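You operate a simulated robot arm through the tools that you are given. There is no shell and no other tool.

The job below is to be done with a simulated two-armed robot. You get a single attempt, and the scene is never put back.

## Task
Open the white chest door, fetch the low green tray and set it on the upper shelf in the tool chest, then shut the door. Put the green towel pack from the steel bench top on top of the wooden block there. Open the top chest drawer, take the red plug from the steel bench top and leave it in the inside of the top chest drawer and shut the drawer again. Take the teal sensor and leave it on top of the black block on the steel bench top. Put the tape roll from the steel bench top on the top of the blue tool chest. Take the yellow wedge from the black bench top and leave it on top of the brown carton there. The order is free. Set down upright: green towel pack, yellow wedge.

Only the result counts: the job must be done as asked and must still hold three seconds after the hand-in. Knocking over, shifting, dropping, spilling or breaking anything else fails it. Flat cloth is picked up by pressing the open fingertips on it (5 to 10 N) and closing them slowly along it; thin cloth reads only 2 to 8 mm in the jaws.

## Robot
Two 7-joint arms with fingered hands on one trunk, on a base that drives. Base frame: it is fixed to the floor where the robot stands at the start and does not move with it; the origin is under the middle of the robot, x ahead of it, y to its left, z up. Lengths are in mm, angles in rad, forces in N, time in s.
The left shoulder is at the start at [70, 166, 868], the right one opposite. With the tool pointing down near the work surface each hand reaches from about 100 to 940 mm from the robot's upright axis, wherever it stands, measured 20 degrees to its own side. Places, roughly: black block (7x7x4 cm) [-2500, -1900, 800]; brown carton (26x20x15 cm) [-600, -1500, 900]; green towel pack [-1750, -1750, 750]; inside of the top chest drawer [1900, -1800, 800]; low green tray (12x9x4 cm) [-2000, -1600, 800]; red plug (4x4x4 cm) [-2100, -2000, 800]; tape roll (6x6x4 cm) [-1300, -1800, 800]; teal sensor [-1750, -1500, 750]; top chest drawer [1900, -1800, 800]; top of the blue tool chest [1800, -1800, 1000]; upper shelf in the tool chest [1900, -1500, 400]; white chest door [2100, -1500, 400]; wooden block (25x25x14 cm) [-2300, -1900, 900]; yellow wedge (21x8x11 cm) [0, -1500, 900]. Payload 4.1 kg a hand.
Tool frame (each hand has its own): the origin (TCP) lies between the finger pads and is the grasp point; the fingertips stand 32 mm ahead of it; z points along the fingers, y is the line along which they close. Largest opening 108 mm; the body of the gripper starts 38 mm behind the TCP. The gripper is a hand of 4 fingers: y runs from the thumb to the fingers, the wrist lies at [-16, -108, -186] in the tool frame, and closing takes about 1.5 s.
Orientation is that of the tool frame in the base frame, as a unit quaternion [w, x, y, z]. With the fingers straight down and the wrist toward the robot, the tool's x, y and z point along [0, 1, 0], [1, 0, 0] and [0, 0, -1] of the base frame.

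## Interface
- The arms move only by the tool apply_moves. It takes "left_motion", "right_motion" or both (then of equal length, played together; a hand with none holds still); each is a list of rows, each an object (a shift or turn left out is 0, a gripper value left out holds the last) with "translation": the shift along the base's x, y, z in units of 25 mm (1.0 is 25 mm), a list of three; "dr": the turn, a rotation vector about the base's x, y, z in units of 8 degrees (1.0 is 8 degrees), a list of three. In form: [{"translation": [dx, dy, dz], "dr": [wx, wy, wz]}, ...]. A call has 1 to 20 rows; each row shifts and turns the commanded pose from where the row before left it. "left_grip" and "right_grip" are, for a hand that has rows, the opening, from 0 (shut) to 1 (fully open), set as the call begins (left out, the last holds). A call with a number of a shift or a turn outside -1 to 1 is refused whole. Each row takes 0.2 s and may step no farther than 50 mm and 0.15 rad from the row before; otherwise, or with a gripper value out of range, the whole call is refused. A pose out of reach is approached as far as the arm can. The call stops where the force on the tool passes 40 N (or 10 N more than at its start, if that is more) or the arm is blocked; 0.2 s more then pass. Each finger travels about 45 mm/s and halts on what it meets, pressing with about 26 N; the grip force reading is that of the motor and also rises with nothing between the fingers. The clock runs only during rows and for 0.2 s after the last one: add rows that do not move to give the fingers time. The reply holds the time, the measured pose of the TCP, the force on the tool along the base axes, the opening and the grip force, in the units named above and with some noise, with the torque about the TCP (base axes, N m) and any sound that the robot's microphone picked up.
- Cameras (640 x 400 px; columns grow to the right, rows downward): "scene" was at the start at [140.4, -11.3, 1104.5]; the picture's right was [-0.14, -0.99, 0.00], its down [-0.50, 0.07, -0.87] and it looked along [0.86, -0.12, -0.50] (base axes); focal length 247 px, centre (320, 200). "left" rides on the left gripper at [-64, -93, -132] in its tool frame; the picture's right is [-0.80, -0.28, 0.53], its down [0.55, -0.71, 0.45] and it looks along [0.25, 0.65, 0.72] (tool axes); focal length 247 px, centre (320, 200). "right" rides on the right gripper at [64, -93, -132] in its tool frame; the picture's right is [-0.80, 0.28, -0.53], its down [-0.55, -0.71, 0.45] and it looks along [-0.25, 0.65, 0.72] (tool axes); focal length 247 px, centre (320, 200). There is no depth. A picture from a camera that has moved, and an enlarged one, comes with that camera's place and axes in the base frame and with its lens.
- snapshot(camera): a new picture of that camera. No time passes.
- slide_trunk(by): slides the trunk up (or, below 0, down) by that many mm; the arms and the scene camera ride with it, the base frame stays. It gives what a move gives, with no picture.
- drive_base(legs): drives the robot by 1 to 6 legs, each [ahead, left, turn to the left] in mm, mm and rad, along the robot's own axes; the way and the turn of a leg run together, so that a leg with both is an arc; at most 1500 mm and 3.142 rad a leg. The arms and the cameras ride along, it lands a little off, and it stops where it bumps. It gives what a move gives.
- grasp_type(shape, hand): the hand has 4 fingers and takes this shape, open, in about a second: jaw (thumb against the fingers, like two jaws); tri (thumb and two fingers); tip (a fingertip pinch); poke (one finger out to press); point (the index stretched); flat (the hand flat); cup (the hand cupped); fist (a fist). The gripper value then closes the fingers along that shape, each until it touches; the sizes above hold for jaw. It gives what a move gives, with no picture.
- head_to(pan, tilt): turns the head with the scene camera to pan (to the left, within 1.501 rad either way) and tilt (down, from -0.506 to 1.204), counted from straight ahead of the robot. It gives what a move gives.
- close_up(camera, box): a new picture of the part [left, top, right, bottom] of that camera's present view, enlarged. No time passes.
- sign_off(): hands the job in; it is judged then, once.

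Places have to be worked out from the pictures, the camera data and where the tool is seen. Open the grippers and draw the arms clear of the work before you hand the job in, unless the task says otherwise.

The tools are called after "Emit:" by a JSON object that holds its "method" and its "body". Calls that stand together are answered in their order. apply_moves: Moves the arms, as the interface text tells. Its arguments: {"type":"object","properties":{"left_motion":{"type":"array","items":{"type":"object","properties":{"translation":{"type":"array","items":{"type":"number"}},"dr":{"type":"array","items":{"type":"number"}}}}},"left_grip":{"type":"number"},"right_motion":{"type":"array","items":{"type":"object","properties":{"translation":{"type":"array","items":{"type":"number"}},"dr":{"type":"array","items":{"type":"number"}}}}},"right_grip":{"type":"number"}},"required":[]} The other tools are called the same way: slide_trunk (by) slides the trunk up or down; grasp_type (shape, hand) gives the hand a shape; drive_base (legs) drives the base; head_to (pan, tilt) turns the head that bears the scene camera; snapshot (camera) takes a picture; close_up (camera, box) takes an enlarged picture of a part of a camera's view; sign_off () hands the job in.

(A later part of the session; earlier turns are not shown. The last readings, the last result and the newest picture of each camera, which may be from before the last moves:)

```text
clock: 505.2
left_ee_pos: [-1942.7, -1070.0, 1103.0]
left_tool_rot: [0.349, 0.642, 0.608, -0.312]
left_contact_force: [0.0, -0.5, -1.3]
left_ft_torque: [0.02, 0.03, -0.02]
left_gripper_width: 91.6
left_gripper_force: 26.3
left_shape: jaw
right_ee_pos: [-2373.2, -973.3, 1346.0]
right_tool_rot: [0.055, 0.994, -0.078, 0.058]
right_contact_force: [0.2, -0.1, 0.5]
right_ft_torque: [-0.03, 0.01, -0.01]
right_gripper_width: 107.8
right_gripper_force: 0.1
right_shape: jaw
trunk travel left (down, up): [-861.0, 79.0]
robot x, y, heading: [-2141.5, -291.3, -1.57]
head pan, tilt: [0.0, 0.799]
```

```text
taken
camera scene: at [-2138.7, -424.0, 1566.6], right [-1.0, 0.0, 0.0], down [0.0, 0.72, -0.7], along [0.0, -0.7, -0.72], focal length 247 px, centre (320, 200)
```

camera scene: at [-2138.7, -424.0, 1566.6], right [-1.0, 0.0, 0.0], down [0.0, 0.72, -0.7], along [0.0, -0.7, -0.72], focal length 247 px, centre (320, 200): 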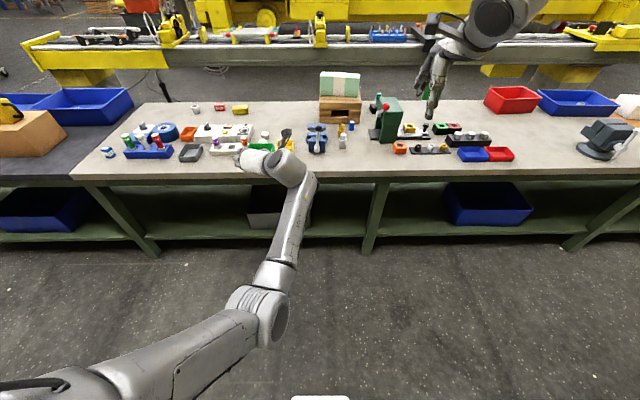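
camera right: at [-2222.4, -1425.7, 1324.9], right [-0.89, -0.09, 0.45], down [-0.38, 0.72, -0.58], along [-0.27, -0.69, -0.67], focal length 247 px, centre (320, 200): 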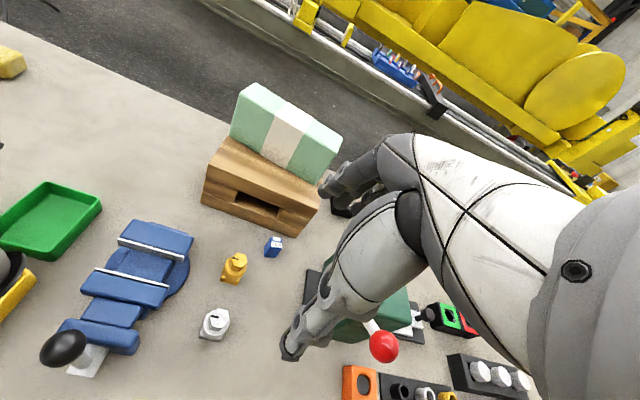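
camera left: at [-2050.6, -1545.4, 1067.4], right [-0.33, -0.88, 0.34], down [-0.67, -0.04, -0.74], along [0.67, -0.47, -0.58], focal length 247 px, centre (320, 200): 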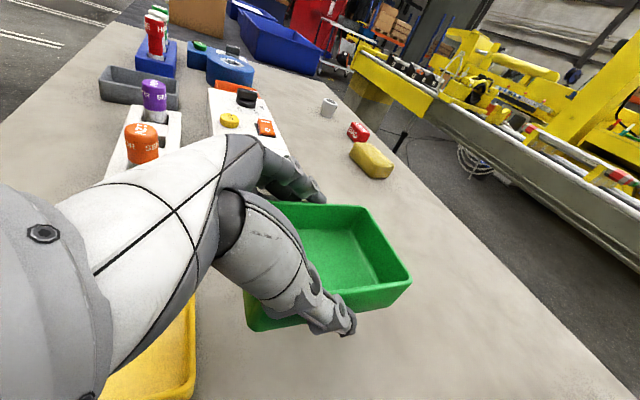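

The bench is left in order. I back up a little more and strafe to the chest side, then turn right to face it.

Emit:
{"method": "drive_base", "body": {"legs": [[-60, 0, 0], [0, 1300, 0], [0, 1300, 0], [0, 1300, 0], [0, 1320, 0], [0, 0, -1.571]]}}

Emit:
{"method": "head_to", "body": {"pan": 0.4, "tilt": 0.6}}

Emit:
{"method": "snapshot", "body": {"camera": "scene"}}

```text
clock: 534.6
left_ee_pos: [2305.7, -545.9, 1103.6]
left_tool_rot: [0.02, 0.883, -0.036, -0.468]
left_contact_force: [-0.2, 0.3, -0.5]
left_ft_torque: [-0.01, -0.04, -0.02]
left_gripper_width: 91.5
left_gripper_force: 26.2
left_shape: jaw
right_ee_pos: [2414.5, -118.7, 1346.4]
right_tool_rot: [-0.082, -0.638, 0.766, -0.001]
right_contact_force: [1.0, 0.4, 0.6]
right_ft_torque: [0.01, 0.0, 0.03]
right_gripper_width: 107.9
right_gripper_force: 0.1
right_shape: jaw
trunk travel left (down, up): [-861.0, 79.0]
robot x, y, heading: [3088.4, -371.4, 3.11]
head pan, tilt: [0.0, 0.799]
```

```text
clock: 535.4
left_ee_pos: [2305.0, -548.3, 1103.6]
left_tool_rot: [0.022, 0.882, -0.037, -0.469]
left_contact_force: [0.3, 0.5, -1.0]
left_ft_torque: [0.02, -0.04, -0.04]
left_gripper_width: 91.2
left_gripper_force: 25.8
left_shape: jaw
right_ee_pos: [2414.5, -117.4, 1346.9]
right_tool_rot: [-0.082, -0.637, 0.766, 0.0]
right_contact_force: [0.1, 0.6, -0.2]
right_ft_torque: [0.0, 0.04, -0.04]
right_gripper_width: 107.9
right_gripper_force: 0.1
right_shape: jaw
trunk travel left (down, up): [-861.0, 79.0]
robot x, y, heading: [3086.6, -368.9, 3.113]
head pan, tilt: [0.4, 0.6]
```

```text
taken
camera scene: at [2955.0, -400.3, 1583.6], right [-0.36, 0.93, 0.0], down [0.53, 0.2, -0.82], along [-0.77, -0.3, -0.57], focal length 247 px, centre (320, 200)
```

scene: 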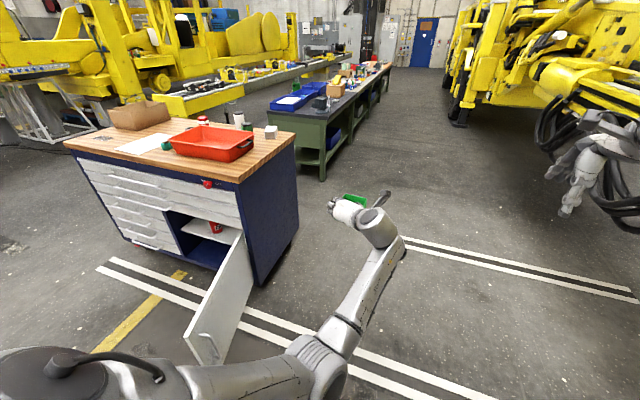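

The tray is still held and the door stands at about 100°. I strafe left to y about -1575 in front of the compartment.

Emit:
{"method": "drive_base", "body": {"legs": [[0, 1205, 0.028]]}}

Emit:
{"method": "head_to", "body": {"pan": 0.05, "tilt": 0.7}}

Emit:
{"method": "snapshot", "body": {"camera": "scene"}}

Emit:
{"method": "snapshot", "body": {"camera": "left"}}

```text
clock: 541.5
left_ee_pos: [2284.3, -1769.4, 1103.2]
left_tool_rot: [0.025, 0.883, -0.029, -0.468]
left_contact_force: [-0.5, -0.5, -1.1]
left_ft_torque: [-0.04, -0.02, 0.05]
left_gripper_width: 91.3
left_gripper_force: 25.7
left_shape: jaw
right_ee_pos: [2387.3, -1338.1, 1346.3]
right_tool_rot: [-0.081, -0.643, 0.761, -0.001]
right_contact_force: [-0.3, -0.4, -0.3]
right_ft_torque: [0.02, -0.01, -0.01]
right_gripper_width: 107.7
right_gripper_force: 0.0
right_shape: jaw
trunk travel left (down, up): [-861.0, 79.0]
robot x, y, heading: [3064.4, -1581.9, 3.132]
head pan, tilt: [0.4, 0.6]
```

```text
clock: 542.4
left_ee_pos: [2284.7, -1770.7, 1103.1]
left_tool_rot: [0.025, 0.883, -0.029, -0.468]
left_contact_force: [-0.2, -0.1, -2.0]
left_ft_torque: [0.02, -0.01, -0.02]
left_gripper_width: 91.4
left_gripper_force: 26.2
left_shape: jaw
right_ee_pos: [2388.4, -1337.8, 1345.9]
right_tool_rot: [-0.082, -0.643, 0.761, -0.001]
right_contact_force: [0.3, -0.1, 0.2]
right_ft_torque: [-0.03, 0.01, 0.0]
right_gripper_width: 108.0
right_gripper_force: 0.1
right_shape: jaw
trunk travel left (down, up): [-861.0, 79.0]
robot x, y, heading: [3062.2, -1580.7, 3.131]
head pan, tilt: [0.051, 0.7]
```

```text
taken
camera scene: at [2929.5, -1582.1, 1575.0], right [-0.04, 1.0, 0.0], down [0.64, 0.03, -0.76], along [-0.76, -0.03, -0.64], focal length 247 px, centre (320, 200)
```

scene: 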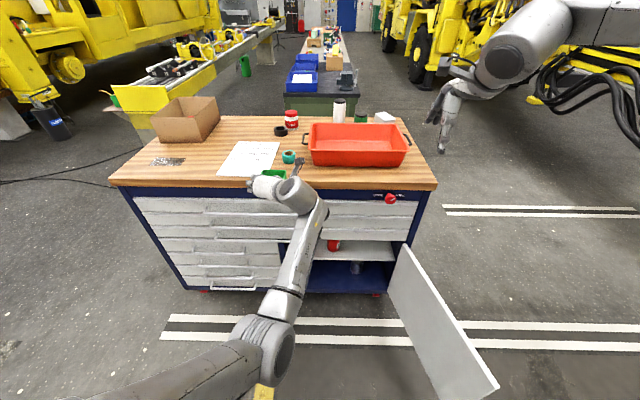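

```text
taken
camera left: at [2361.2, -1671.5, 1224.0], right [-0.88, 0.33, 0.34], down [-0.04, 0.66, -0.75], along [-0.47, -0.68, -0.56], focal length 247 px, centre (320, 200)
```

left: 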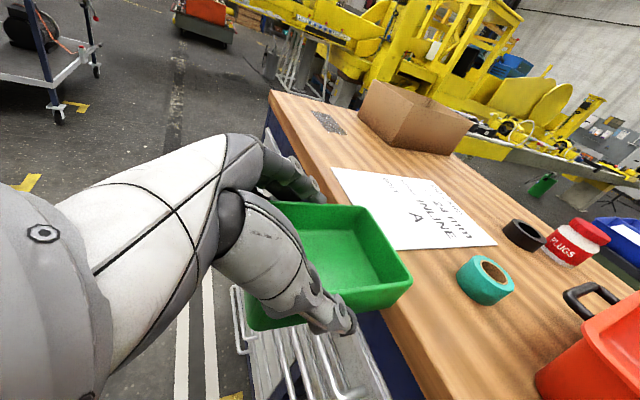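

The tray is in front of the chest. I raise the right hand for door clearance, shift 100 mm right to line up with y -1670, and lower the trunk in stages.

Emit:
{"method": "apply_moves", "body": {"right_motion": [{"translation": [0, 0, 0.9]}, {"translation": [0, 0, 0.9]}, {"translation": [0, 0, 0.9]}, {"translation": [0, 0, 0.9]}, {"translation": [0, 0, 0.9]}]}}

Emit:
{"method": "drive_base", "body": {"legs": [[-30, -95, 0]]}}

Emit:
{"method": "slide_trunk", "body": {"by": -400}}

Emit:
{"method": "snapshot", "body": {"camera": "scene"}}

```text
clock: 543.6
left_ee_pos: [2285.5, -1770.3, 1104.0]
left_tool_rot: [0.026, 0.883, -0.028, -0.468]
left_contact_force: [0.5, 0.0, -1.8]
left_ft_torque: [0.01, -0.01, 0.0]
left_gripper_width: 91.2
left_gripper_force: 26.2
left_shape: jaw
right_ee_pos: [2390.3, -1334.8, 1437.1]
right_tool_rot: [-0.081, -0.643, 0.761, -0.001]
right_contact_force: [-0.8, -0.1, 0.6]
right_ft_torque: [0.01, 0.01, 0.0]
right_gripper_width: 107.8
right_gripper_force: 0.1
right_shape: jaw
right hand out of reach, approached as far as the arm can: row 4, 5
trunk travel left (down, up): [-861.0, 79.0]
robot x, y, heading: [3066.4, -1578.1, 3.134]
head pan, tilt: [0.051, 0.7]
```

```text
clock: 544.7
left_ee_pos: [2314.1, -1678.4, 1102.6]
left_tool_rot: [0.025, 0.883, -0.029, -0.468]
left_contact_force: [0.2, -0.1, -1.4]
left_ft_torque: [0.04, -0.02, -0.02]
left_gripper_width: 91.2
left_gripper_force: 26.2
left_shape: jaw
right_ee_pos: [2420.7, -1245.1, 1436.4]
right_tool_rot: [-0.081, -0.643, 0.761, 0.0]
right_contact_force: [-0.2, 0.0, 0.0]
right_ft_torque: [0.04, -0.04, 0.02]
right_gripper_width: 107.7
right_gripper_force: 0.1
right_shape: jaw
trunk travel left (down, up): [-861.0, 79.0]
robot x, y, heading: [3093.9, -1485.1, 3.123]
head pan, tilt: [0.051, 0.7]
```

```text
clock: 548.5
left_ee_pos: [2315.6, -1678.3, 704.7]
left_tool_rot: [0.025, 0.883, -0.029, -0.469]
left_contact_force: [0.3, -0.3, -1.9]
left_ft_torque: [0.0, -0.01, 0.01]
left_gripper_width: 91.3
left_gripper_force: 25.9
left_shape: jaw
right_ee_pos: [2421.0, -1241.6, 1037.0]
right_tool_rot: [-0.081, -0.643, 0.761, -0.001]
right_contact_force: [-0.2, 0.9, 1.4]
right_ft_torque: [-0.02, 0.05, 0.01]
right_gripper_width: 107.9
right_gripper_force: 0.1
right_shape: jaw
trunk travel left (down, up): [-461.0, 479.0]
robot x, y, heading: [3093.8, -1485.9, 3.129]
head pan, tilt: [0.051, 0.7]
```

```text
taken
camera scene: at [2960.7, -1489.2, 1175.1], right [-0.04, 1.0, 0.0], down [0.64, 0.03, -0.76], along [-0.76, -0.03, -0.64], focal length 247 px, centre (320, 200)
```

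scene: 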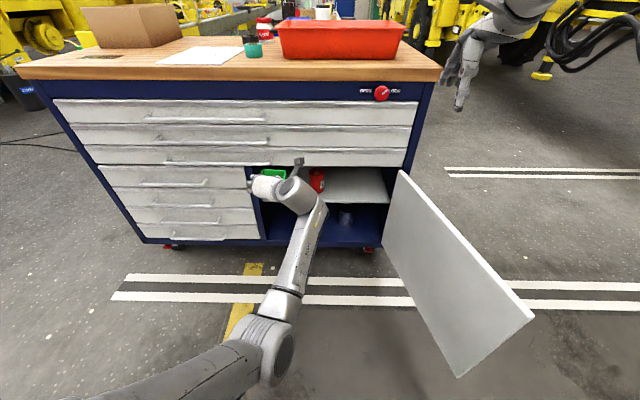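

I lower another 190 mm to bring the tray just above shelf height, then look inside.

Emit:
{"method": "slide_trunk", "body": {"by": -190}}

Emit:
{"method": "head_to", "body": {"pan": 0.1, "tilt": 0.5}}

Emit:
{"method": "snapshot", "body": {"camera": "scene"}}

Emit:
{"method": "snapshot", "body": {"camera": "left"}}

```text
clock: 550.6
left_ee_pos: [2315.7, -1677.5, 513.9]
left_tool_rot: [0.026, 0.883, -0.029, -0.468]
left_contact_force: [0.2, -0.4, -0.5]
left_ft_torque: [0.01, -0.02, 0.01]
left_gripper_width: 91.1
left_gripper_force: 26.2
left_shape: jaw
right_ee_pos: [2420.8, -1242.2, 846.4]
right_tool_rot: [-0.082, -0.643, 0.761, -0.001]
right_contact_force: [-0.7, -0.2, 0.1]
right_ft_torque: [0.03, -0.02, -0.03]
right_gripper_width: 107.7
right_gripper_force: 0.1
right_shape: jaw
trunk travel left (down, up): [-271.0, 669.0]
robot x, y, heading: [3096.1, -1490.6, 3.132]
head pan, tilt: [0.051, 0.7]
```

```text
clock: 551.4
left_ee_pos: [2315.9, -1677.5, 514.1]
left_tool_rot: [0.026, 0.883, -0.029, -0.469]
left_contact_force: [-0.9, -0.4, -1.8]
left_ft_torque: [-0.02, -0.06, 0.03]
left_gripper_width: 91.1
left_gripper_force: 26.1
left_shape: jaw
right_ee_pos: [2419.5, -1240.9, 846.1]
right_tool_rot: [-0.082, -0.643, 0.761, -0.001]
right_contact_force: [-0.5, 0.3, -0.7]
right_ft_torque: [0.02, -0.01, -0.02]
right_gripper_width: 107.7
right_gripper_force: 0.0
right_shape: jaw
trunk travel left (down, up): [-271.0, 669.0]
robot x, y, heading: [3095.0, -1485.4, 3.132]
head pan, tilt: [0.099, 0.499]
```

```text
taken
camera scene: at [2954.9, -1493.8, 1002.7], right [-0.09, 1.0, 0.0], down [0.48, 0.04, -0.88], along [-0.87, -0.08, -0.48], focal length 247 px, centre (320, 200)
```

scene: 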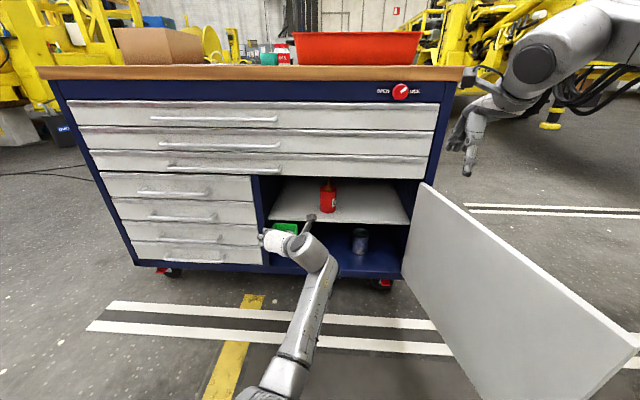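

```text
taken
camera left: at [2392.3, -1578.2, 633.8], right [-0.88, 0.33, 0.34], down [-0.04, 0.66, -0.75], along [-0.47, -0.68, -0.56], focal length 247 px, centre (320, 200)
```

left: 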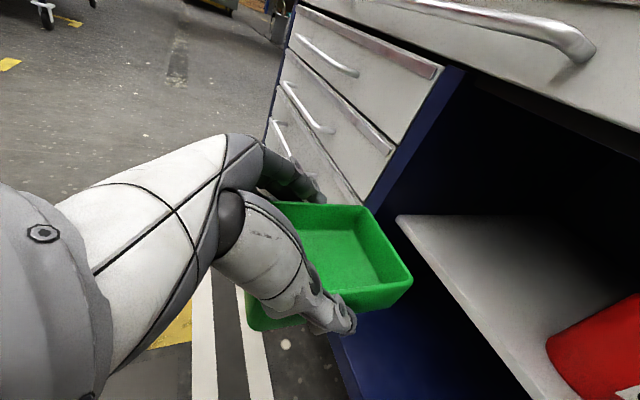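

I enlarge both views to get the shelf's front edge and height precisely.

Emit:
{"method": "close_up", "body": {"camera": "scene", "box": [230, 150, 440, 290]}}

Emit:
{"method": "close_up", "body": {"camera": "left", "box": [300, 120, 640, 400]}}

```text
2.86 times, centred on (335, 220) of scene
camera zoom: at [2954.9, -1493.8, 1002.7], right [-0.09, 1.0, 0.0], down [0.48, 0.04, -0.88], along [-0.87, -0.08, -0.48], focal length 707 px, centre (277, 143)
```

zoom: 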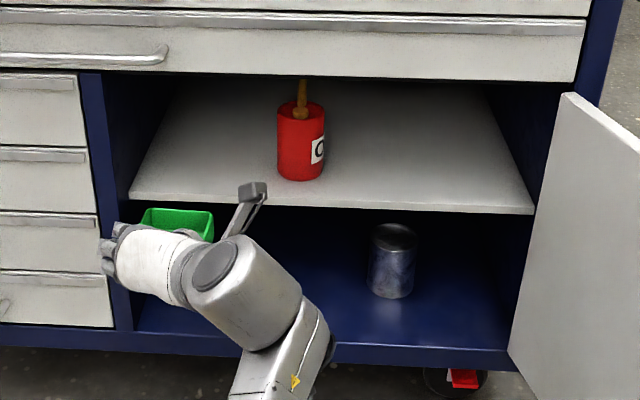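

```text
1.43 times, centred on (470, 260) of left
camera zoom: at [2392.3, -1578.2, 633.8], right [-0.88, 0.33, 0.34], down [-0.04, 0.66, -0.75], along [-0.47, -0.68, -0.56], focal length 353 px, centre (106, 114)
```

zoom: 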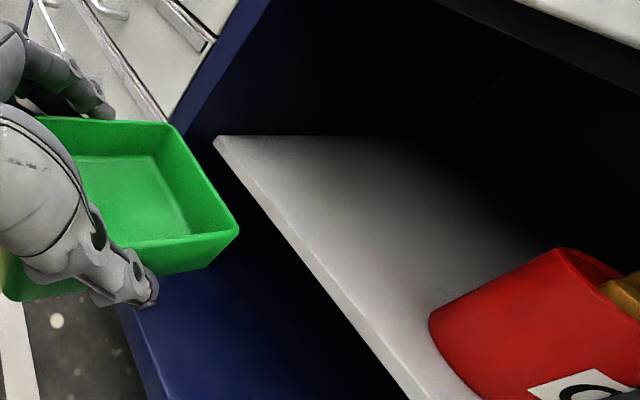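

The shelf's top is at z about 445, front edge x 2105, free between y -1784 and -1577 (red can). I align to y -1683, z about 500, then drive forward 195 mm with the tray.

Emit:
{"method": "apply_moves", "body": {"left_motion": [{"translation": [0, -0.22, -0.5]}, {}]}}

Emit:
{"method": "drive_base", "body": {"legs": [[190, 0, 0]]}}

Emit:
{"method": "snapshot", "body": {"camera": "left"}}

Emit:
{"method": "close_up", "body": {"camera": "scene", "box": [200, 120, 460, 320]}}

```text
clock: 552.0
left_ee_pos: [2315.9, -1683.6, 500.8]
left_tool_rot: [0.026, 0.883, -0.029, -0.468]
left_contact_force: [0.5, 0.0, -0.9]
left_ft_torque: [-0.02, -0.01, 0.03]
left_gripper_width: 91.5
left_gripper_force: 26.0
left_shape: jaw
right_ee_pos: [2421.0, -1242.1, 846.8]
right_tool_rot: [-0.081, -0.643, 0.761, -0.001]
right_contact_force: [-0.6, 0.3, -0.2]
right_ft_torque: [-0.01, 0.0, -0.01]
right_gripper_width: 107.7
right_gripper_force: 0.0
right_shape: jaw
trunk travel left (down, up): [-271.0, 669.0]
robot x, y, heading: [3093.5, -1488.2, 3.126]
head pan, tilt: [0.099, 0.499]
```

```text
clock: 553.5
left_ee_pos: [2124.8, -1680.7, 500.2]
left_tool_rot: [0.026, 0.883, -0.03, -0.468]
left_contact_force: [1.0, 0.7, -1.1]
left_ft_torque: [0.01, -0.01, 0.03]
left_gripper_width: 91.3
left_gripper_force: 26.1
left_shape: jaw
right_ee_pos: [2229.7, -1238.2, 845.9]
right_tool_rot: [-0.081, -0.643, 0.761, -0.002]
right_contact_force: [0.1, -0.4, -0.6]
right_ft_torque: [0.0, -0.01, 0.0]
right_gripper_width: 107.6
right_gripper_force: 0.2
right_shape: jaw
trunk travel left (down, up): [-271.0, 669.0]
robot x, y, heading: [2903.7, -1485.6, 3.132]
head pan, tilt: [0.099, 0.499]
```

```text
taken
camera left: at [2200.4, -1581.7, 620.4], right [-0.88, 0.33, 0.34], down [-0.04, 0.65, -0.76], along [-0.47, -0.68, -0.56], focal length 247 px, centre (320, 200)
```

left: 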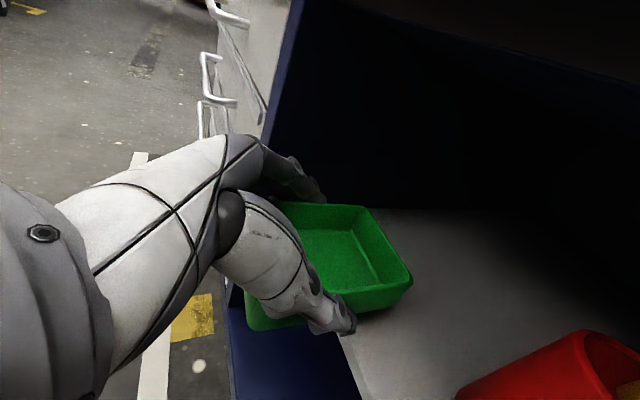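

```text
2.00 times, centred on (330, 220) of scene
camera zoom: at [2763.4, -1491.3, 1002.6], right [-0.09, 1.0, 0.0], down [0.48, 0.04, -0.88], along [-0.87, -0.08, -0.48], focal length 495 px, centre (300, 160)
```

zoom: 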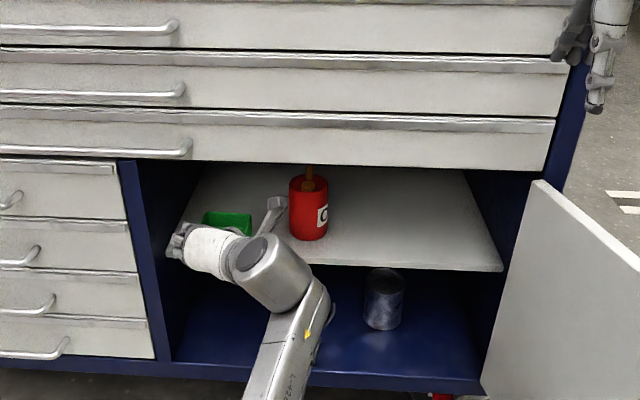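

The tray is entering over the shelf. My right hand is getting close to the chest front, so I pull it back first.

Emit:
{"method": "apply_moves", "body": {"right_motion": [{"translation": [0.9, 0, 0]}, {"translation": [0.9, 0, 0]}, {"translation": [0.9, 0, 0]}, {"translation": [0.9, 0, 0]}, {"translation": [0.9, 0, 0]}, {"translation": [0.9, 0, 0]}, {"translation": [0.9, 0, 0]}, {"translation": [0.9, 0, 0]}]}}

```text
clock: 555.3
left_ee_pos: [2125.0, -1680.6, 500.0]
left_tool_rot: [0.026, 0.883, -0.03, -0.468]
left_contact_force: [0.3, 0.3, -0.7]
left_ft_torque: [0.0, 0.03, 0.04]
left_gripper_width: 91.2
left_gripper_force: 26.2
left_shape: jaw
right_ee_pos: [2411.1, -1237.5, 846.0]
right_tool_rot: [-0.082, -0.644, 0.761, -0.001]
right_contact_force: [-0.1, 0.4, -0.3]
right_ft_torque: [0.02, -0.01, 0.02]
right_gripper_width: 107.7
right_gripper_force: 0.1
right_shape: jaw
trunk travel left (down, up): [-271.0, 669.0]
robot x, y, heading: [2905.0, -1483.6, 3.126]
head pan, tilt: [0.099, 0.499]
```

The right hand is clear. I advance another 65 mm with the tray.

Emit:
{"method": "drive_base", "body": {"legs": [[63, 0, 0]]}}

Emit:
{"method": "snapshot", "body": {"camera": "left"}}

Emit:
{"method": "close_up", "body": {"camera": "scene", "box": [200, 120, 460, 320]}}

```text
clock: 556.3
left_ee_pos: [2062.0, -1680.7, 499.1]
left_tool_rot: [0.027, 0.883, -0.029, -0.467]
left_contact_force: [-0.8, -0.1, -0.7]
left_ft_torque: [0.07, -0.03, -0.04]
left_gripper_width: 91.1
left_gripper_force: 25.9
left_shape: jaw
right_ee_pos: [2345.7, -1237.5, 846.2]
right_tool_rot: [-0.08, -0.643, 0.761, -0.002]
right_contact_force: [-0.3, 0.1, -0.6]
right_ft_torque: [-0.01, -0.01, 0.01]
right_gripper_width: 107.9
right_gripper_force: 0.0
right_shape: jaw
trunk travel left (down, up): [-271.0, 669.0]
robot x, y, heading: [2838.3, -1485.6, 3.128]
head pan, tilt: [0.099, 0.499]
```

```text
taken
camera left: at [2137.1, -1581.8, 620.3], right [-0.88, 0.33, 0.34], down [-0.04, 0.65, -0.76], along [-0.47, -0.68, -0.56], focal length 247 px, centre (320, 200)
```

left: 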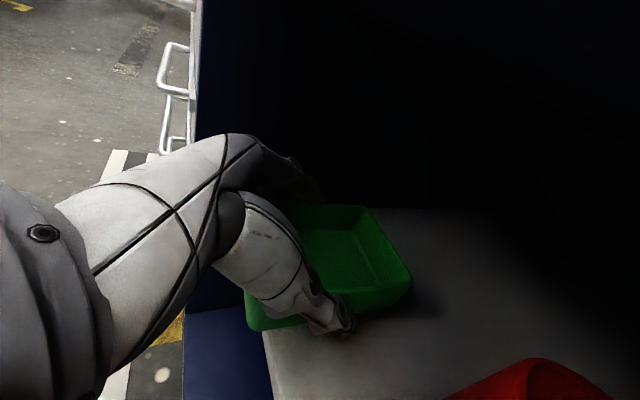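

```text
2.00 times, centred on (330, 220) of scene
camera zoom: at [2699.9, -1490.6, 1002.6], right [-0.09, 1.0, 0.0], down [0.48, 0.04, -0.88], along [-0.87, -0.08, -0.48], focal length 495 px, centre (300, 160)
```

zoom: 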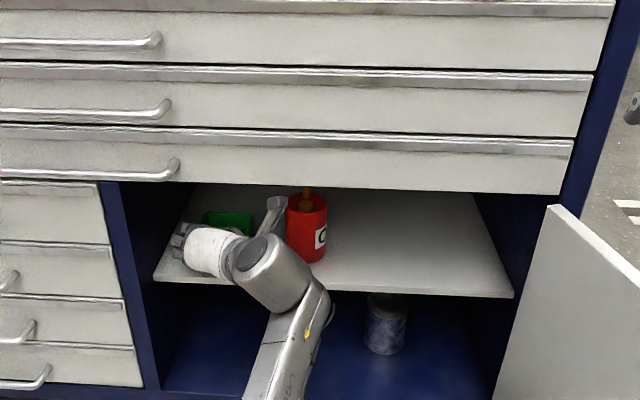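

The tray is inside. I lower in small steps until it rests on the shelf.

Emit:
{"method": "apply_moves", "body": {"left_motion": [{"translation": [0, 0, -0.3]}, {}]}}

Emit:
{"method": "apply_moves", "body": {"left_motion": [{"translation": [0, 0, -0.15]}, {}]}}

Emit:
{"method": "apply_moves", "body": {"left_motion": [{"translation": [0, 0, -0.15]}, {}]}}

```text
clock: 556.9
left_ee_pos: [2060.2, -1682.6, 493.3]
left_tool_rot: [0.027, 0.883, -0.028, -0.468]
left_contact_force: [0.0, 0.9, -1.1]
left_ft_torque: [0.04, -0.04, 0.0]
left_gripper_width: 91.0
left_gripper_force: 26.3
left_shape: jaw
right_ee_pos: [2346.3, -1238.2, 845.5]
right_tool_rot: [-0.081, -0.643, 0.762, -0.001]
right_contact_force: [-0.5, 0.6, 0.5]
right_ft_torque: [-0.02, 0.01, 0.0]
right_gripper_width: 107.7
right_gripper_force: 0.0
right_shape: jaw
trunk travel left (down, up): [-271.0, 669.0]
robot x, y, heading: [2840.3, -1481.9, 3.133]
head pan, tilt: [0.099, 0.499]
```

```text
clock: 557.5
left_ee_pos: [2059.7, -1684.5, 488.9]
left_tool_rot: [0.029, 0.883, -0.028, -0.469]
left_contact_force: [0.0, 0.6, -0.8]
left_ft_torque: [0.04, -0.02, 0.04]
left_gripper_width: 91.3
left_gripper_force: 25.4
left_shape: jaw
right_ee_pos: [2346.8, -1238.9, 846.9]
right_tool_rot: [-0.081, -0.643, 0.761, -0.001]
right_contact_force: [0.3, 0.3, 0.5]
right_ft_torque: [0.01, 0.0, 0.0]
right_gripper_width: 107.5
right_gripper_force: 0.1
right_shape: jaw
trunk travel left (down, up): [-271.0, 669.0]
robot x, y, heading: [2842.8, -1482.7, 3.125]
head pan, tilt: [0.099, 0.499]
```

```text
clock: 558.1
left_ee_pos: [2060.9, -1686.0, 486.4]
left_tool_rot: [0.029, 0.883, -0.028, -0.468]
left_contact_force: [0.4, 0.5, -0.6]
left_ft_torque: [0.01, -0.02, 0.0]
left_gripper_width: 91.5
left_gripper_force: 25.1
left_shape: jaw
right_ee_pos: [2346.8, -1237.0, 846.0]
right_tool_rot: [-0.081, -0.643, 0.762, -0.001]
right_contact_force: [-0.4, -0.4, 0.3]
right_ft_torque: [0.03, -0.03, 0.0]
right_gripper_width: 107.8
right_gripper_force: 0.1
right_shape: jaw
trunk travel left (down, up): [-271.0, 669.0]
robot x, y, heading: [2841.0, -1484.7, 3.131]
head pan, tilt: [0.099, 0.499]
```

No contact yet at z 486; I continue stepping down.

Emit:
{"method": "apply_moves", "body": {"left_motion": [{"translation": [0, 0, -0.15]}, {}]}}

Emit:
{"method": "apply_moves", "body": {"left_motion": [{"translation": [0, 0, -0.15]}, {}]}}

Emit:
{"method": "apply_moves", "body": {"left_motion": [{"translation": [0, 0, -0.15]}, {}]}}

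```text
clock: 558.7
left_ee_pos: [2060.9, -1687.4, 482.8]
left_tool_rot: [0.03, 0.882, -0.029, -0.469]
left_contact_force: [0.4, -0.2, -1.5]
left_ft_torque: [-0.04, -0.03, 0.02]
left_gripper_width: 91.0
left_gripper_force: 25.7
left_shape: jaw
right_ee_pos: [2346.7, -1237.7, 847.0]
right_tool_rot: [-0.081, -0.643, 0.761, -0.001]
right_contact_force: [-0.4, -0.8, 0.0]
right_ft_torque: [0.05, 0.01, -0.01]
right_gripper_width: 107.8
right_gripper_force: 0.1
right_shape: jaw
trunk travel left (down, up): [-271.0, 669.0]
robot x, y, heading: [2840.5, -1485.7, 3.129]
head pan, tilt: [0.099, 0.499]
```

```text
clock: 559.3
left_ee_pos: [2060.4, -1689.4, 479.7]
left_tool_rot: [0.032, 0.882, -0.028, -0.469]
left_contact_force: [0.1, -1.1, -1.2]
left_ft_torque: [0.01, 0.01, -0.01]
left_gripper_width: 91.6
left_gripper_force: 26.0
left_shape: jaw
right_ee_pos: [2345.8, -1237.4, 847.0]
right_tool_rot: [-0.082, -0.643, 0.761, -0.001]
right_contact_force: [0.3, 0.1, -0.7]
right_ft_torque: [-0.02, -0.02, -0.03]
right_gripper_width: 107.8
right_gripper_force: 0.1
right_shape: jaw
trunk travel left (down, up): [-271.0, 669.0]
robot x, y, heading: [2839.4, -1486.6, 3.131]
head pan, tilt: [0.099, 0.499]
```

```text
clock: 559.9
left_ee_pos: [2059.3, -1689.7, 475.4]
left_tool_rot: [0.034, 0.882, -0.028, -0.469]
left_contact_force: [0.3, 0.3, -2.3]
left_ft_torque: [-0.02, -0.01, -0.03]
left_gripper_width: 91.5
left_gripper_force: 25.9
left_shape: jaw
right_ee_pos: [2347.1, -1238.3, 847.1]
right_tool_rot: [-0.082, -0.643, 0.761, -0.001]
right_contact_force: [-0.6, -0.2, -1.2]
right_ft_torque: [-0.01, 0.02, -0.01]
right_gripper_width: 107.6
right_gripper_force: 0.1
right_shape: jaw
trunk travel left (down, up): [-271.0, 669.0]
robot x, y, heading: [2841.2, -1483.6, 3.128]
head pan, tilt: [0.099, 0.499]
```

Still no contact at 475 and the arm drifts slightly; I look at the gap and then use the trunk for the last millimetres.

Emit:
{"method": "close_up", "body": {"camera": "left", "box": [200, 180, 520, 400]}}

Emit:
{"method": "slide_trunk", "body": {"by": -5}}

Emit:
{"method": "slide_trunk", "body": {"by": -5}}

```text
1.82 times, centred on (360, 290) of left
camera zoom: at [2136.2, -1588.5, 594.5], right [-0.88, 0.33, 0.34], down [-0.05, 0.64, -0.76], along [-0.47, -0.69, -0.55], focal length 449 px, centre (247, 36)
```

zoom: 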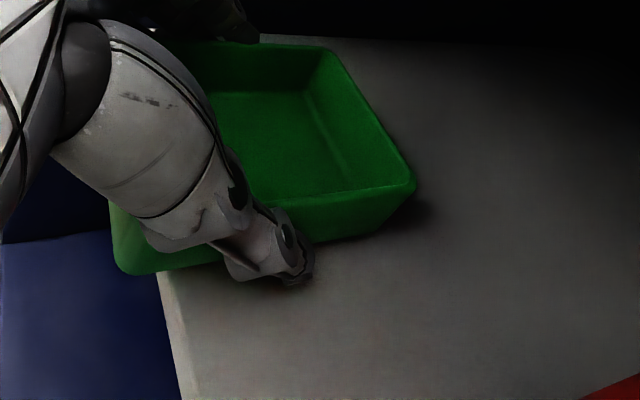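

```text
clock: 560.4
left_ee_pos: [2060.7, -1689.7, 471.3]
left_tool_rot: [0.033, 0.882, -0.028, -0.468]
left_contact_force: [0.2, 0.9, -1.0]
left_ft_torque: [0.04, 0.0, -0.01]
left_gripper_width: 91.4
left_gripper_force: 25.9
left_shape: jaw
right_ee_pos: [2346.6, -1237.2, 841.4]
right_tool_rot: [-0.081, -0.643, 0.761, -0.001]
right_contact_force: [0.4, -0.3, 0.9]
right_ft_torque: [-0.02, 0.01, -0.02]
right_gripper_width: 107.7
right_gripper_force: 0.0
right_shape: jaw
trunk travel left (down, up): [-266.0, 674.0]
robot x, y, heading: [2839.7, -1485.2, 3.129]
head pan, tilt: [0.099, 0.499]
```

```text
clock: 561.0
left_ee_pos: [2060.1, -1689.2, 468.3]
left_tool_rot: [0.033, 0.881, -0.028, -0.471]
left_contact_force: [-3.1, -1.0, 9.6]
left_ft_torque: [0.38, -0.13, 0.09]
left_gripper_width: 91.3
left_gripper_force: 25.7
left_shape: jaw
right_ee_pos: [2347.4, -1237.4, 837.1]
right_tool_rot: [-0.081, -0.644, 0.761, -0.002]
right_contact_force: [0.4, -0.7, 0.3]
right_ft_torque: [0.02, 0.01, -0.01]
right_gripper_width: 107.9
right_gripper_force: 0.1
right_shape: jaw
trunk travel left (down, up): [-261.0, 679.0]
robot x, y, heading: [2840.6, -1483.4, 3.129]
head pan, tilt: [0.099, 0.499]
```

The tray rests on the shelf (about 10 N). I open the hand.

Emit:
{"method": "apply_moves", "body": {"left_motion": [{}, {}, {}, {}, {}], "left_grip": 1.0}}

Emit:
{"method": "close_up", "body": {"camera": "left", "box": [200, 180, 520, 400]}}

```text
clock: 562.2
left_ee_pos: [2060.0, -1689.6, 465.5]
left_tool_rot: [0.032, 0.882, -0.028, -0.469]
left_contact_force: [-0.6, 0.5, 0.5]
left_ft_torque: [-0.02, 0.03, -0.02]
left_gripper_width: 107.4
left_gripper_force: 0.0
left_shape: jaw
right_ee_pos: [2346.8, -1238.1, 835.9]
right_tool_rot: [-0.082, -0.643, 0.761, -0.001]
right_contact_force: [0.4, 0.2, -0.7]
right_ft_torque: [0.02, -0.04, 0.0]
right_gripper_width: 107.8
right_gripper_force: 0.2
right_shape: jaw
trunk travel left (down, up): [-261.0, 679.0]
robot x, y, heading: [2843.2, -1483.8, 3.124]
head pan, tilt: [0.099, 0.499]
```

```text
1.82 times, centred on (360, 290) of left
camera zoom: at [2136.2, -1588.6, 584.8], right [-0.88, 0.33, 0.34], down [-0.05, 0.64, -0.76], along [-0.47, -0.69, -0.55], focal length 449 px, centre (247, 36)
```

zoom: 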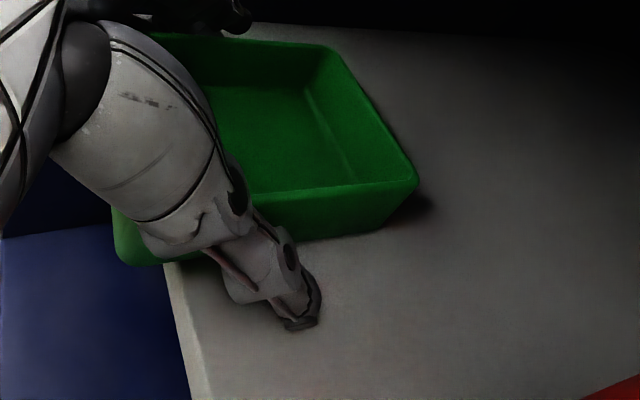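

Released. I raise 10 mm and back out straight.

Emit:
{"method": "slide_trunk", "body": {"by": 12}}

Emit:
{"method": "drive_base", "body": {"legs": [[-170, 0, 0]]}}

Emit:
{"method": "snapshot", "body": {"camera": "left"}}

Emit:
{"method": "close_up", "body": {"camera": "scene", "box": [200, 120, 460, 320]}}

```text
clock: 562.8
left_ee_pos: [2059.4, -1690.4, 477.8]
left_tool_rot: [0.033, 0.883, -0.029, -0.468]
left_contact_force: [0.1, 0.1, -0.9]
left_ft_torque: [-0.02, 0.02, 0.02]
left_gripper_width: 107.7
left_gripper_force: 0.1
left_shape: jaw
right_ee_pos: [2346.3, -1238.6, 848.0]
right_tool_rot: [-0.08, -0.643, 0.762, -0.001]
right_contact_force: [0.1, -0.3, 0.6]
right_ft_torque: [0.01, 0.02, -0.02]
right_gripper_width: 107.6
right_gripper_force: 0.0
right_shape: jaw
trunk travel left (down, up): [-273.0, 667.0]
robot x, y, heading: [2842.3, -1482.2, 3.127]
head pan, tilt: [0.099, 0.499]
```

```text
clock: 564.2
left_ee_pos: [2229.3, -1691.2, 478.1]
left_tool_rot: [0.033, 0.882, -0.028, -0.469]
left_contact_force: [-0.3, -0.4, -0.6]
left_ft_torque: [-0.01, 0.03, 0.0]
left_gripper_width: 107.7
left_gripper_force: 0.2
left_shape: jaw
right_ee_pos: [2517.6, -1241.0, 849.1]
right_tool_rot: [-0.081, -0.643, 0.762, -0.001]
right_contact_force: [0.1, 0.2, 0.4]
right_ft_torque: [-0.03, 0.0, 0.04]
right_gripper_width: 107.8
right_gripper_force: 0.0
right_shape: jaw
trunk travel left (down, up): [-273.0, 667.0]
robot x, y, heading: [3010.3, -1485.9, 3.127]
head pan, tilt: [0.099, 0.499]
```

```text
taken
camera left: at [2306.2, -1590.6, 597.3], right [-0.88, 0.33, 0.34], down [-0.05, 0.64, -0.76], along [-0.47, -0.69, -0.55], focal length 247 px, centre (320, 200)
```

left: 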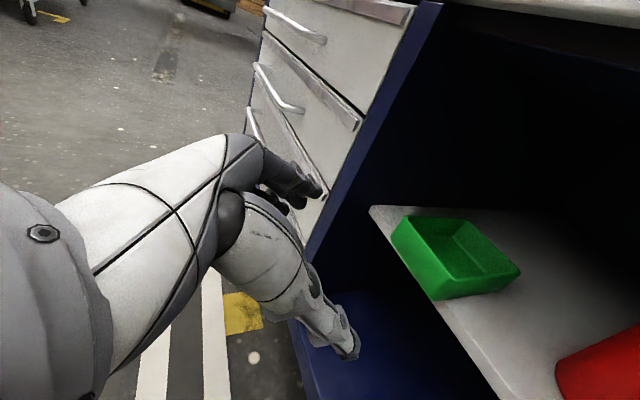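

```text
2.00 times, centred on (330, 220) of scene
camera zoom: at [2871.1, -1492.6, 1004.9], right [-0.09, 1.0, 0.0], down [0.48, 0.04, -0.88], along [-0.87, -0.08, -0.48], focal length 495 px, centre (300, 160)
```

zoom: 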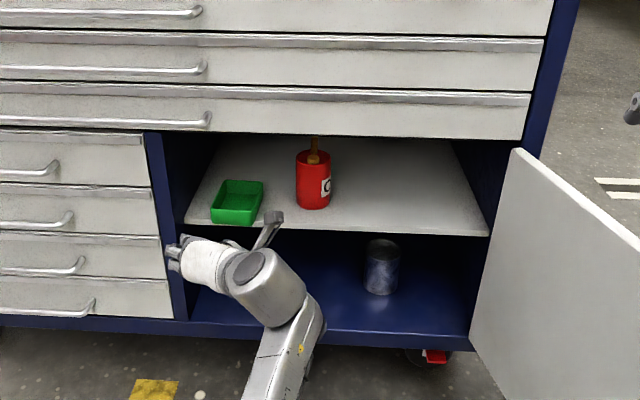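

The tray stands on the shelf but right at its front edge. I close the hand and push the tray's near wall about 40 mm further in, gently.

Emit:
{"method": "apply_moves", "body": {"left_motion": [{}, {}, {}, {}, {}, {}, {}, {}, {}, {}], "left_grip": 0.0}}

Emit:
{"method": "slide_trunk", "body": {"by": -8}}

Emit:
{"method": "drive_base", "body": {"legs": [[80, 0, 0]]}}

Emit:
{"method": "snapshot", "body": {"camera": "left"}}

```text
clock: 566.4
left_ee_pos: [2229.9, -1692.7, 477.1]
left_tool_rot: [0.034, 0.882, -0.028, -0.469]
left_contact_force: [-0.3, -0.1, -0.3]
left_ft_torque: [-0.03, -0.02, 0.0]
left_gripper_width: 0.2
left_gripper_force: 26.5
left_shape: jaw
right_ee_pos: [2516.3, -1240.4, 849.0]
right_tool_rot: [-0.081, -0.643, 0.761, -0.001]
right_contact_force: [-1.3, -0.1, -0.3]
right_ft_torque: [0.0, -0.05, 0.03]
right_gripper_width: 107.9
right_gripper_force: 0.1
right_shape: jaw
trunk travel left (down, up): [-273.0, 667.0]
robot x, y, heading: [3007.4, -1484.2, 3.129]
head pan, tilt: [0.099, 0.499]
```

```text
clock: 567.0
left_ee_pos: [2230.3, -1692.8, 469.6]
left_tool_rot: [0.035, 0.882, -0.028, -0.469]
left_contact_force: [-0.2, 0.2, -0.3]
left_ft_torque: [-0.01, 0.02, 0.03]
left_gripper_width: 0.1
left_gripper_force: 26.3
left_shape: jaw
right_ee_pos: [2516.3, -1239.1, 841.9]
right_tool_rot: [-0.081, -0.643, 0.761, -0.001]
right_contact_force: [-0.3, -0.4, -0.3]
right_ft_torque: [0.04, 0.03, 0.01]
right_gripper_width: 107.6
right_gripper_force: 0.0
right_shape: jaw
trunk travel left (down, up): [-265.0, 675.0]
robot x, y, heading: [3013.7, -1483.3, 3.128]
head pan, tilt: [0.099, 0.499]
```

```text
clock: 568.1
left_ee_pos: [2148.8, -1692.1, 469.0]
left_tool_rot: [0.034, 0.882, -0.029, -0.469]
left_contact_force: [0.1, -0.7, 0.7]
left_ft_torque: [-0.02, 0.01, 0.03]
left_gripper_width: 0.0
left_gripper_force: 25.9
left_shape: jaw
right_ee_pos: [2435.1, -1239.1, 840.9]
right_tool_rot: [-0.08, -0.642, 0.763, -0.001]
right_contact_force: [-0.4, 0.1, 0.4]
right_ft_torque: [-0.01, -0.05, -0.02]
right_gripper_width: 107.9
right_gripper_force: 0.0
right_shape: jaw
trunk travel left (down, up): [-265.0, 675.0]
robot x, y, heading: [2932.2, -1484.6, 3.126]
head pan, tilt: [0.099, 0.499]
```

```text
taken
camera left: at [2225.0, -1590.1, 588.3], right [-0.88, 0.33, 0.34], down [-0.05, 0.64, -0.76], along [-0.47, -0.69, -0.55], focal length 247 px, centre (320, 200)
```

left: 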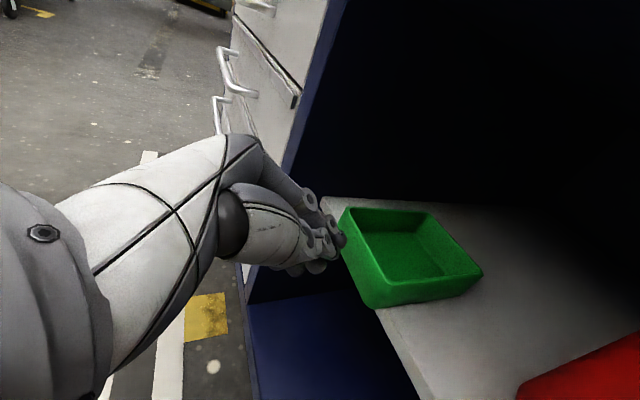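

The fingers are slightly left of the tray's centre. I shift 12 mm right and push in about 42 mm in small steps.

Emit:
{"method": "apply_moves", "body": {"left_motion": [{"translation": [0.2, 0.25, 0]}, {"translation": [0, 0.25, 0]}, {}]}}

Emit:
{"method": "drive_base", "body": {"legs": [[28, 0, 0]]}}

Emit:
{"method": "snapshot", "body": {"camera": "left"}}

```text
clock: 568.9
left_ee_pos: [2152.5, -1690.9, 473.3]
left_tool_rot: [0.044, 0.88, -0.027, -0.472]
left_contact_force: [-0.1, 0.0, 0.6]
left_ft_torque: [0.01, 0.01, 0.01]
left_gripper_width: 0.1
left_gripper_force: 26.2
left_shape: jaw
right_ee_pos: [2436.3, -1239.2, 840.2]
right_tool_rot: [-0.081, -0.642, 0.762, -0.001]
right_contact_force: [0.4, -0.5, -0.5]
right_ft_torque: [0.05, 0.0, -0.01]
right_gripper_width: 107.7
right_gripper_force: 0.1
right_shape: jaw
trunk travel left (down, up): [-265.0, 675.0]
robot x, y, heading: [2929.1, -1485.1, 3.129]
head pan, tilt: [0.099, 0.499]
```

```text
clock: 569.7
left_ee_pos: [2124.0, -1691.8, 472.5]
left_tool_rot: [0.044, 0.88, -0.027, -0.471]
left_contact_force: [0.7, 0.6, -0.2]
left_ft_torque: [0.02, 0.02, 0.01]
left_gripper_width: 0.0
left_gripper_force: 26.7
left_shape: jaw
right_ee_pos: [2406.9, -1237.9, 839.7]
right_tool_rot: [-0.08, -0.643, 0.761, -0.001]
right_contact_force: [0.3, -0.5, -0.3]
right_ft_torque: [-0.03, 0.01, -0.03]
right_gripper_width: 107.9
right_gripper_force: 0.0
right_shape: jaw
trunk travel left (down, up): [-265.0, 675.0]
robot x, y, heading: [2898.4, -1488.7, 3.131]
head pan, tilt: [0.099, 0.499]
```

```text
taken
camera left: at [2199.3, -1586.8, 589.0], right [-0.88, 0.33, 0.34], down [-0.06, 0.63, -0.78], along [-0.46, -0.71, -0.54], focal length 247 px, centre (320, 200)
```

left: 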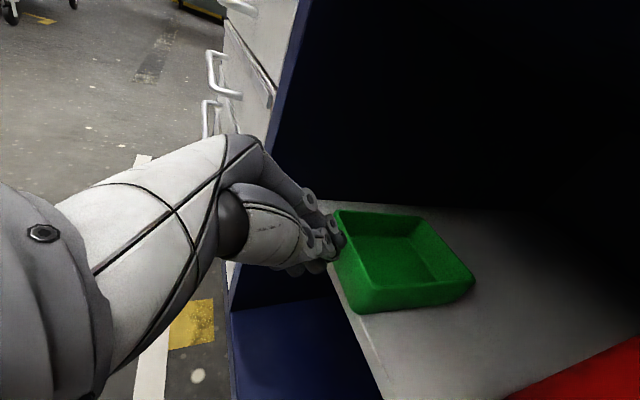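

The arm can't shift right here, so I use the base: back 12 mm, right 14 mm, then push forward.

Emit:
{"method": "drive_base", "body": {"legs": [[-14, 0, 0], [0, -15, 0], [45, 0, 0]]}}

Emit:
{"method": "snapshot", "body": {"camera": "left"}}

Emit:
{"method": "close_up", "body": {"camera": "scene", "box": [200, 120, 460, 320]}}

```text
clock: 571.3
left_ee_pos: [2092.2, -1677.4, 473.2]
left_tool_rot: [0.045, 0.881, -0.027, -0.471]
left_contact_force: [0.8, -0.3, -0.6]
left_ft_torque: [0.03, -0.01, 0.01]
left_gripper_width: 0.5
left_gripper_force: 26.3
left_shape: jaw
right_ee_pos: [2375.6, -1224.2, 840.1]
right_tool_rot: [-0.08, -0.643, 0.762, -0.001]
right_contact_force: [0.2, -0.4, -1.0]
right_ft_torque: [0.05, -0.03, 0.0]
right_gripper_width: 107.7
right_gripper_force: 0.1
right_shape: jaw
trunk travel left (down, up): [-265.0, 675.0]
robot x, y, heading: [2871.5, -1467.6, 3.129]
head pan, tilt: [0.099, 0.499]
```

```text
taken
camera left: at [2168.2, -1573.5, 589.1], right [-0.88, 0.32, 0.34], down [-0.07, 0.63, -0.78], along [-0.46, -0.71, -0.53], focal length 247 px, centre (320, 200)
```

left: 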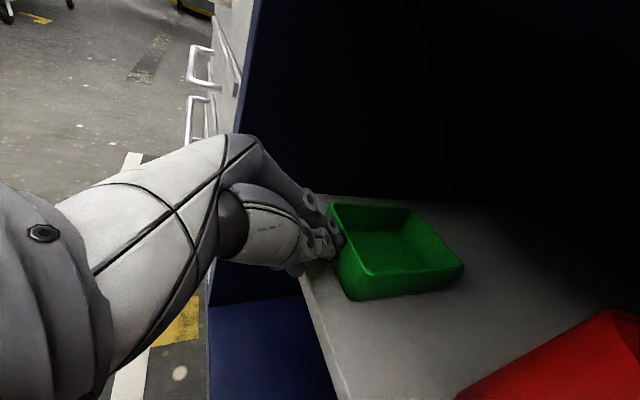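

```text
2.00 times, centred on (330, 220) of scene
camera zoom: at [2730.6, -1475.9, 996.6], right [-0.09, 1.0, 0.0], down [0.48, 0.04, -0.88], along [-0.87, -0.08, -0.48], focal length 495 px, centre (300, 160)
```

zoom: 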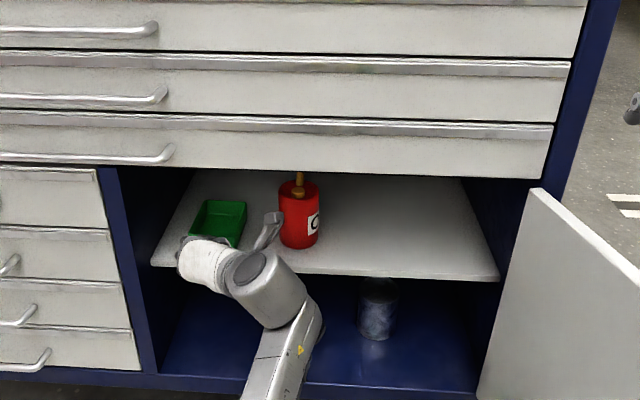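

The tray is now well inside the shelf. I back out and check.

Emit:
{"method": "drive_base", "body": {"legs": [[-260, 0, 0]]}}

Emit:
{"method": "close_up", "body": {"camera": "scene", "box": [200, 100, 460, 320]}}

Emit:
{"method": "snapshot", "body": {"camera": "left"}}

```text
clock: 573.2
left_ee_pos: [2356.0, -1681.9, 474.3]
left_tool_rot: [0.046, 0.88, -0.028, -0.472]
left_contact_force: [0.2, 0.3, -0.2]
left_ft_torque: [0.02, 0.01, 0.04]
left_gripper_width: 0.2
left_gripper_force: 26.0
left_shape: jaw
right_ee_pos: [2640.4, -1225.5, 841.0]
right_tool_rot: [-0.081, -0.642, 0.762, 0.0]
right_contact_force: [0.2, -0.1, -0.1]
right_ft_torque: [0.03, 0.02, 0.0]
right_gripper_width: 107.8
right_gripper_force: 0.1
right_shape: jaw
trunk travel left (down, up): [-265.0, 675.0]
robot x, y, heading: [3132.0, -1475.9, 3.127]
head pan, tilt: [0.099, 0.499]
```

```text
1.82 times, centred on (330, 210) of scene
camera zoom: at [2994.2, -1479.0, 996.8], right [-0.09, 1.0, 0.0], down [0.48, 0.04, -0.88], along [-0.87, -0.08, -0.48], focal length 450 px, centre (302, 182)
```

zoom: 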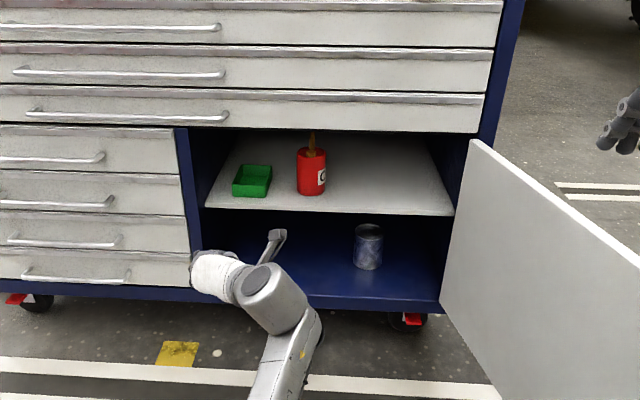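

```text
taken
camera left: at [2431.0, -1576.5, 590.1], right [-0.88, 0.33, 0.34], down [-0.07, 0.63, -0.78], along [-0.46, -0.71, -0.53], focal length 247 px, centre (320, 200)
```

left: 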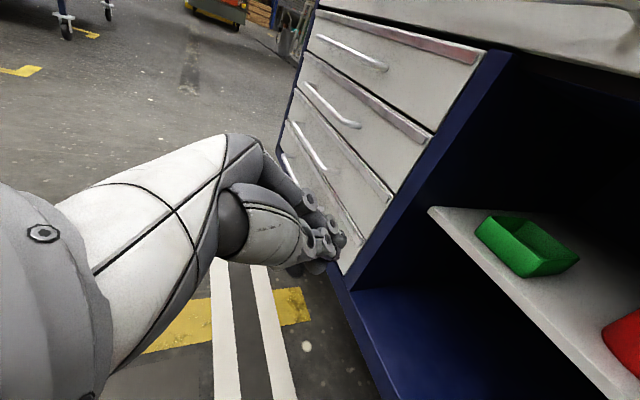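

The tray stands on the upper shelf. To shut the door I must push its outer face: I back up past the door's edge, go around to its right side, and come forward again.

Emit:
{"method": "drive_base", "body": {"legs": [[-400, 0, 0], [0, -920, 0.012], [400, 0, 0]]}}

Emit:
{"method": "head_to", "body": {"pan": 0.4, "tilt": 0.6}}

Emit:
{"method": "snapshot", "body": {"camera": "scene"}}

```text
clock: 582.4
left_ee_pos: [2367.7, -720.1, 473.3]
left_tool_rot: [0.044, 0.88, -0.031, -0.472]
left_contact_force: [0.0, -0.1, -0.6]
left_ft_torque: [-0.02, 0.05, 0.0]
left_gripper_width: 0.0
left_gripper_force: 26.0
left_shape: jaw
right_ee_pos: [2656.2, -266.1, 840.1]
right_tool_rot: [-0.08, -0.639, 0.765, -0.001]
right_contact_force: [0.1, 0.0, 0.2]
right_ft_torque: [0.0, 0.03, 0.01]
right_gripper_width: 107.8
right_gripper_force: 0.1
right_shape: jaw
trunk travel left (down, up): [-265.0, 675.0]
robot x, y, heading: [3150.9, -519.3, 3.118]
head pan, tilt: [0.099, 0.499]
```

```text
clock: 583.2
left_ee_pos: [2368.4, -719.6, 472.8]
left_tool_rot: [0.044, 0.88, -0.032, -0.472]
left_contact_force: [-0.3, -0.5, 0.2]
left_ft_torque: [0.01, -0.01, 0.02]
left_gripper_width: 0.2
left_gripper_force: 26.0
left_shape: jaw
right_ee_pos: [2657.2, -266.8, 840.0]
right_tool_rot: [-0.081, -0.639, 0.765, -0.001]
right_contact_force: [0.7, 0.5, -0.3]
right_ft_torque: [0.01, 0.0, -0.02]
right_gripper_width: 107.9
right_gripper_force: 0.0
right_shape: jaw
trunk travel left (down, up): [-265.0, 675.0]
robot x, y, heading: [3149.7, -520.3, 3.124]
head pan, tilt: [0.4, 0.6]
```

```text
taken
camera scene: at [3016.6, -548.3, 987.7], right [-0.37, 0.93, 0.0], down [0.53, 0.21, -0.83], along [-0.77, -0.3, -0.56], focal length 247 px, centre (320, 200)
```

scene: 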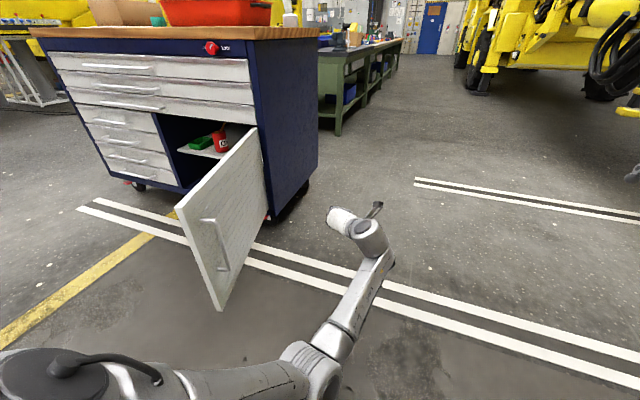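

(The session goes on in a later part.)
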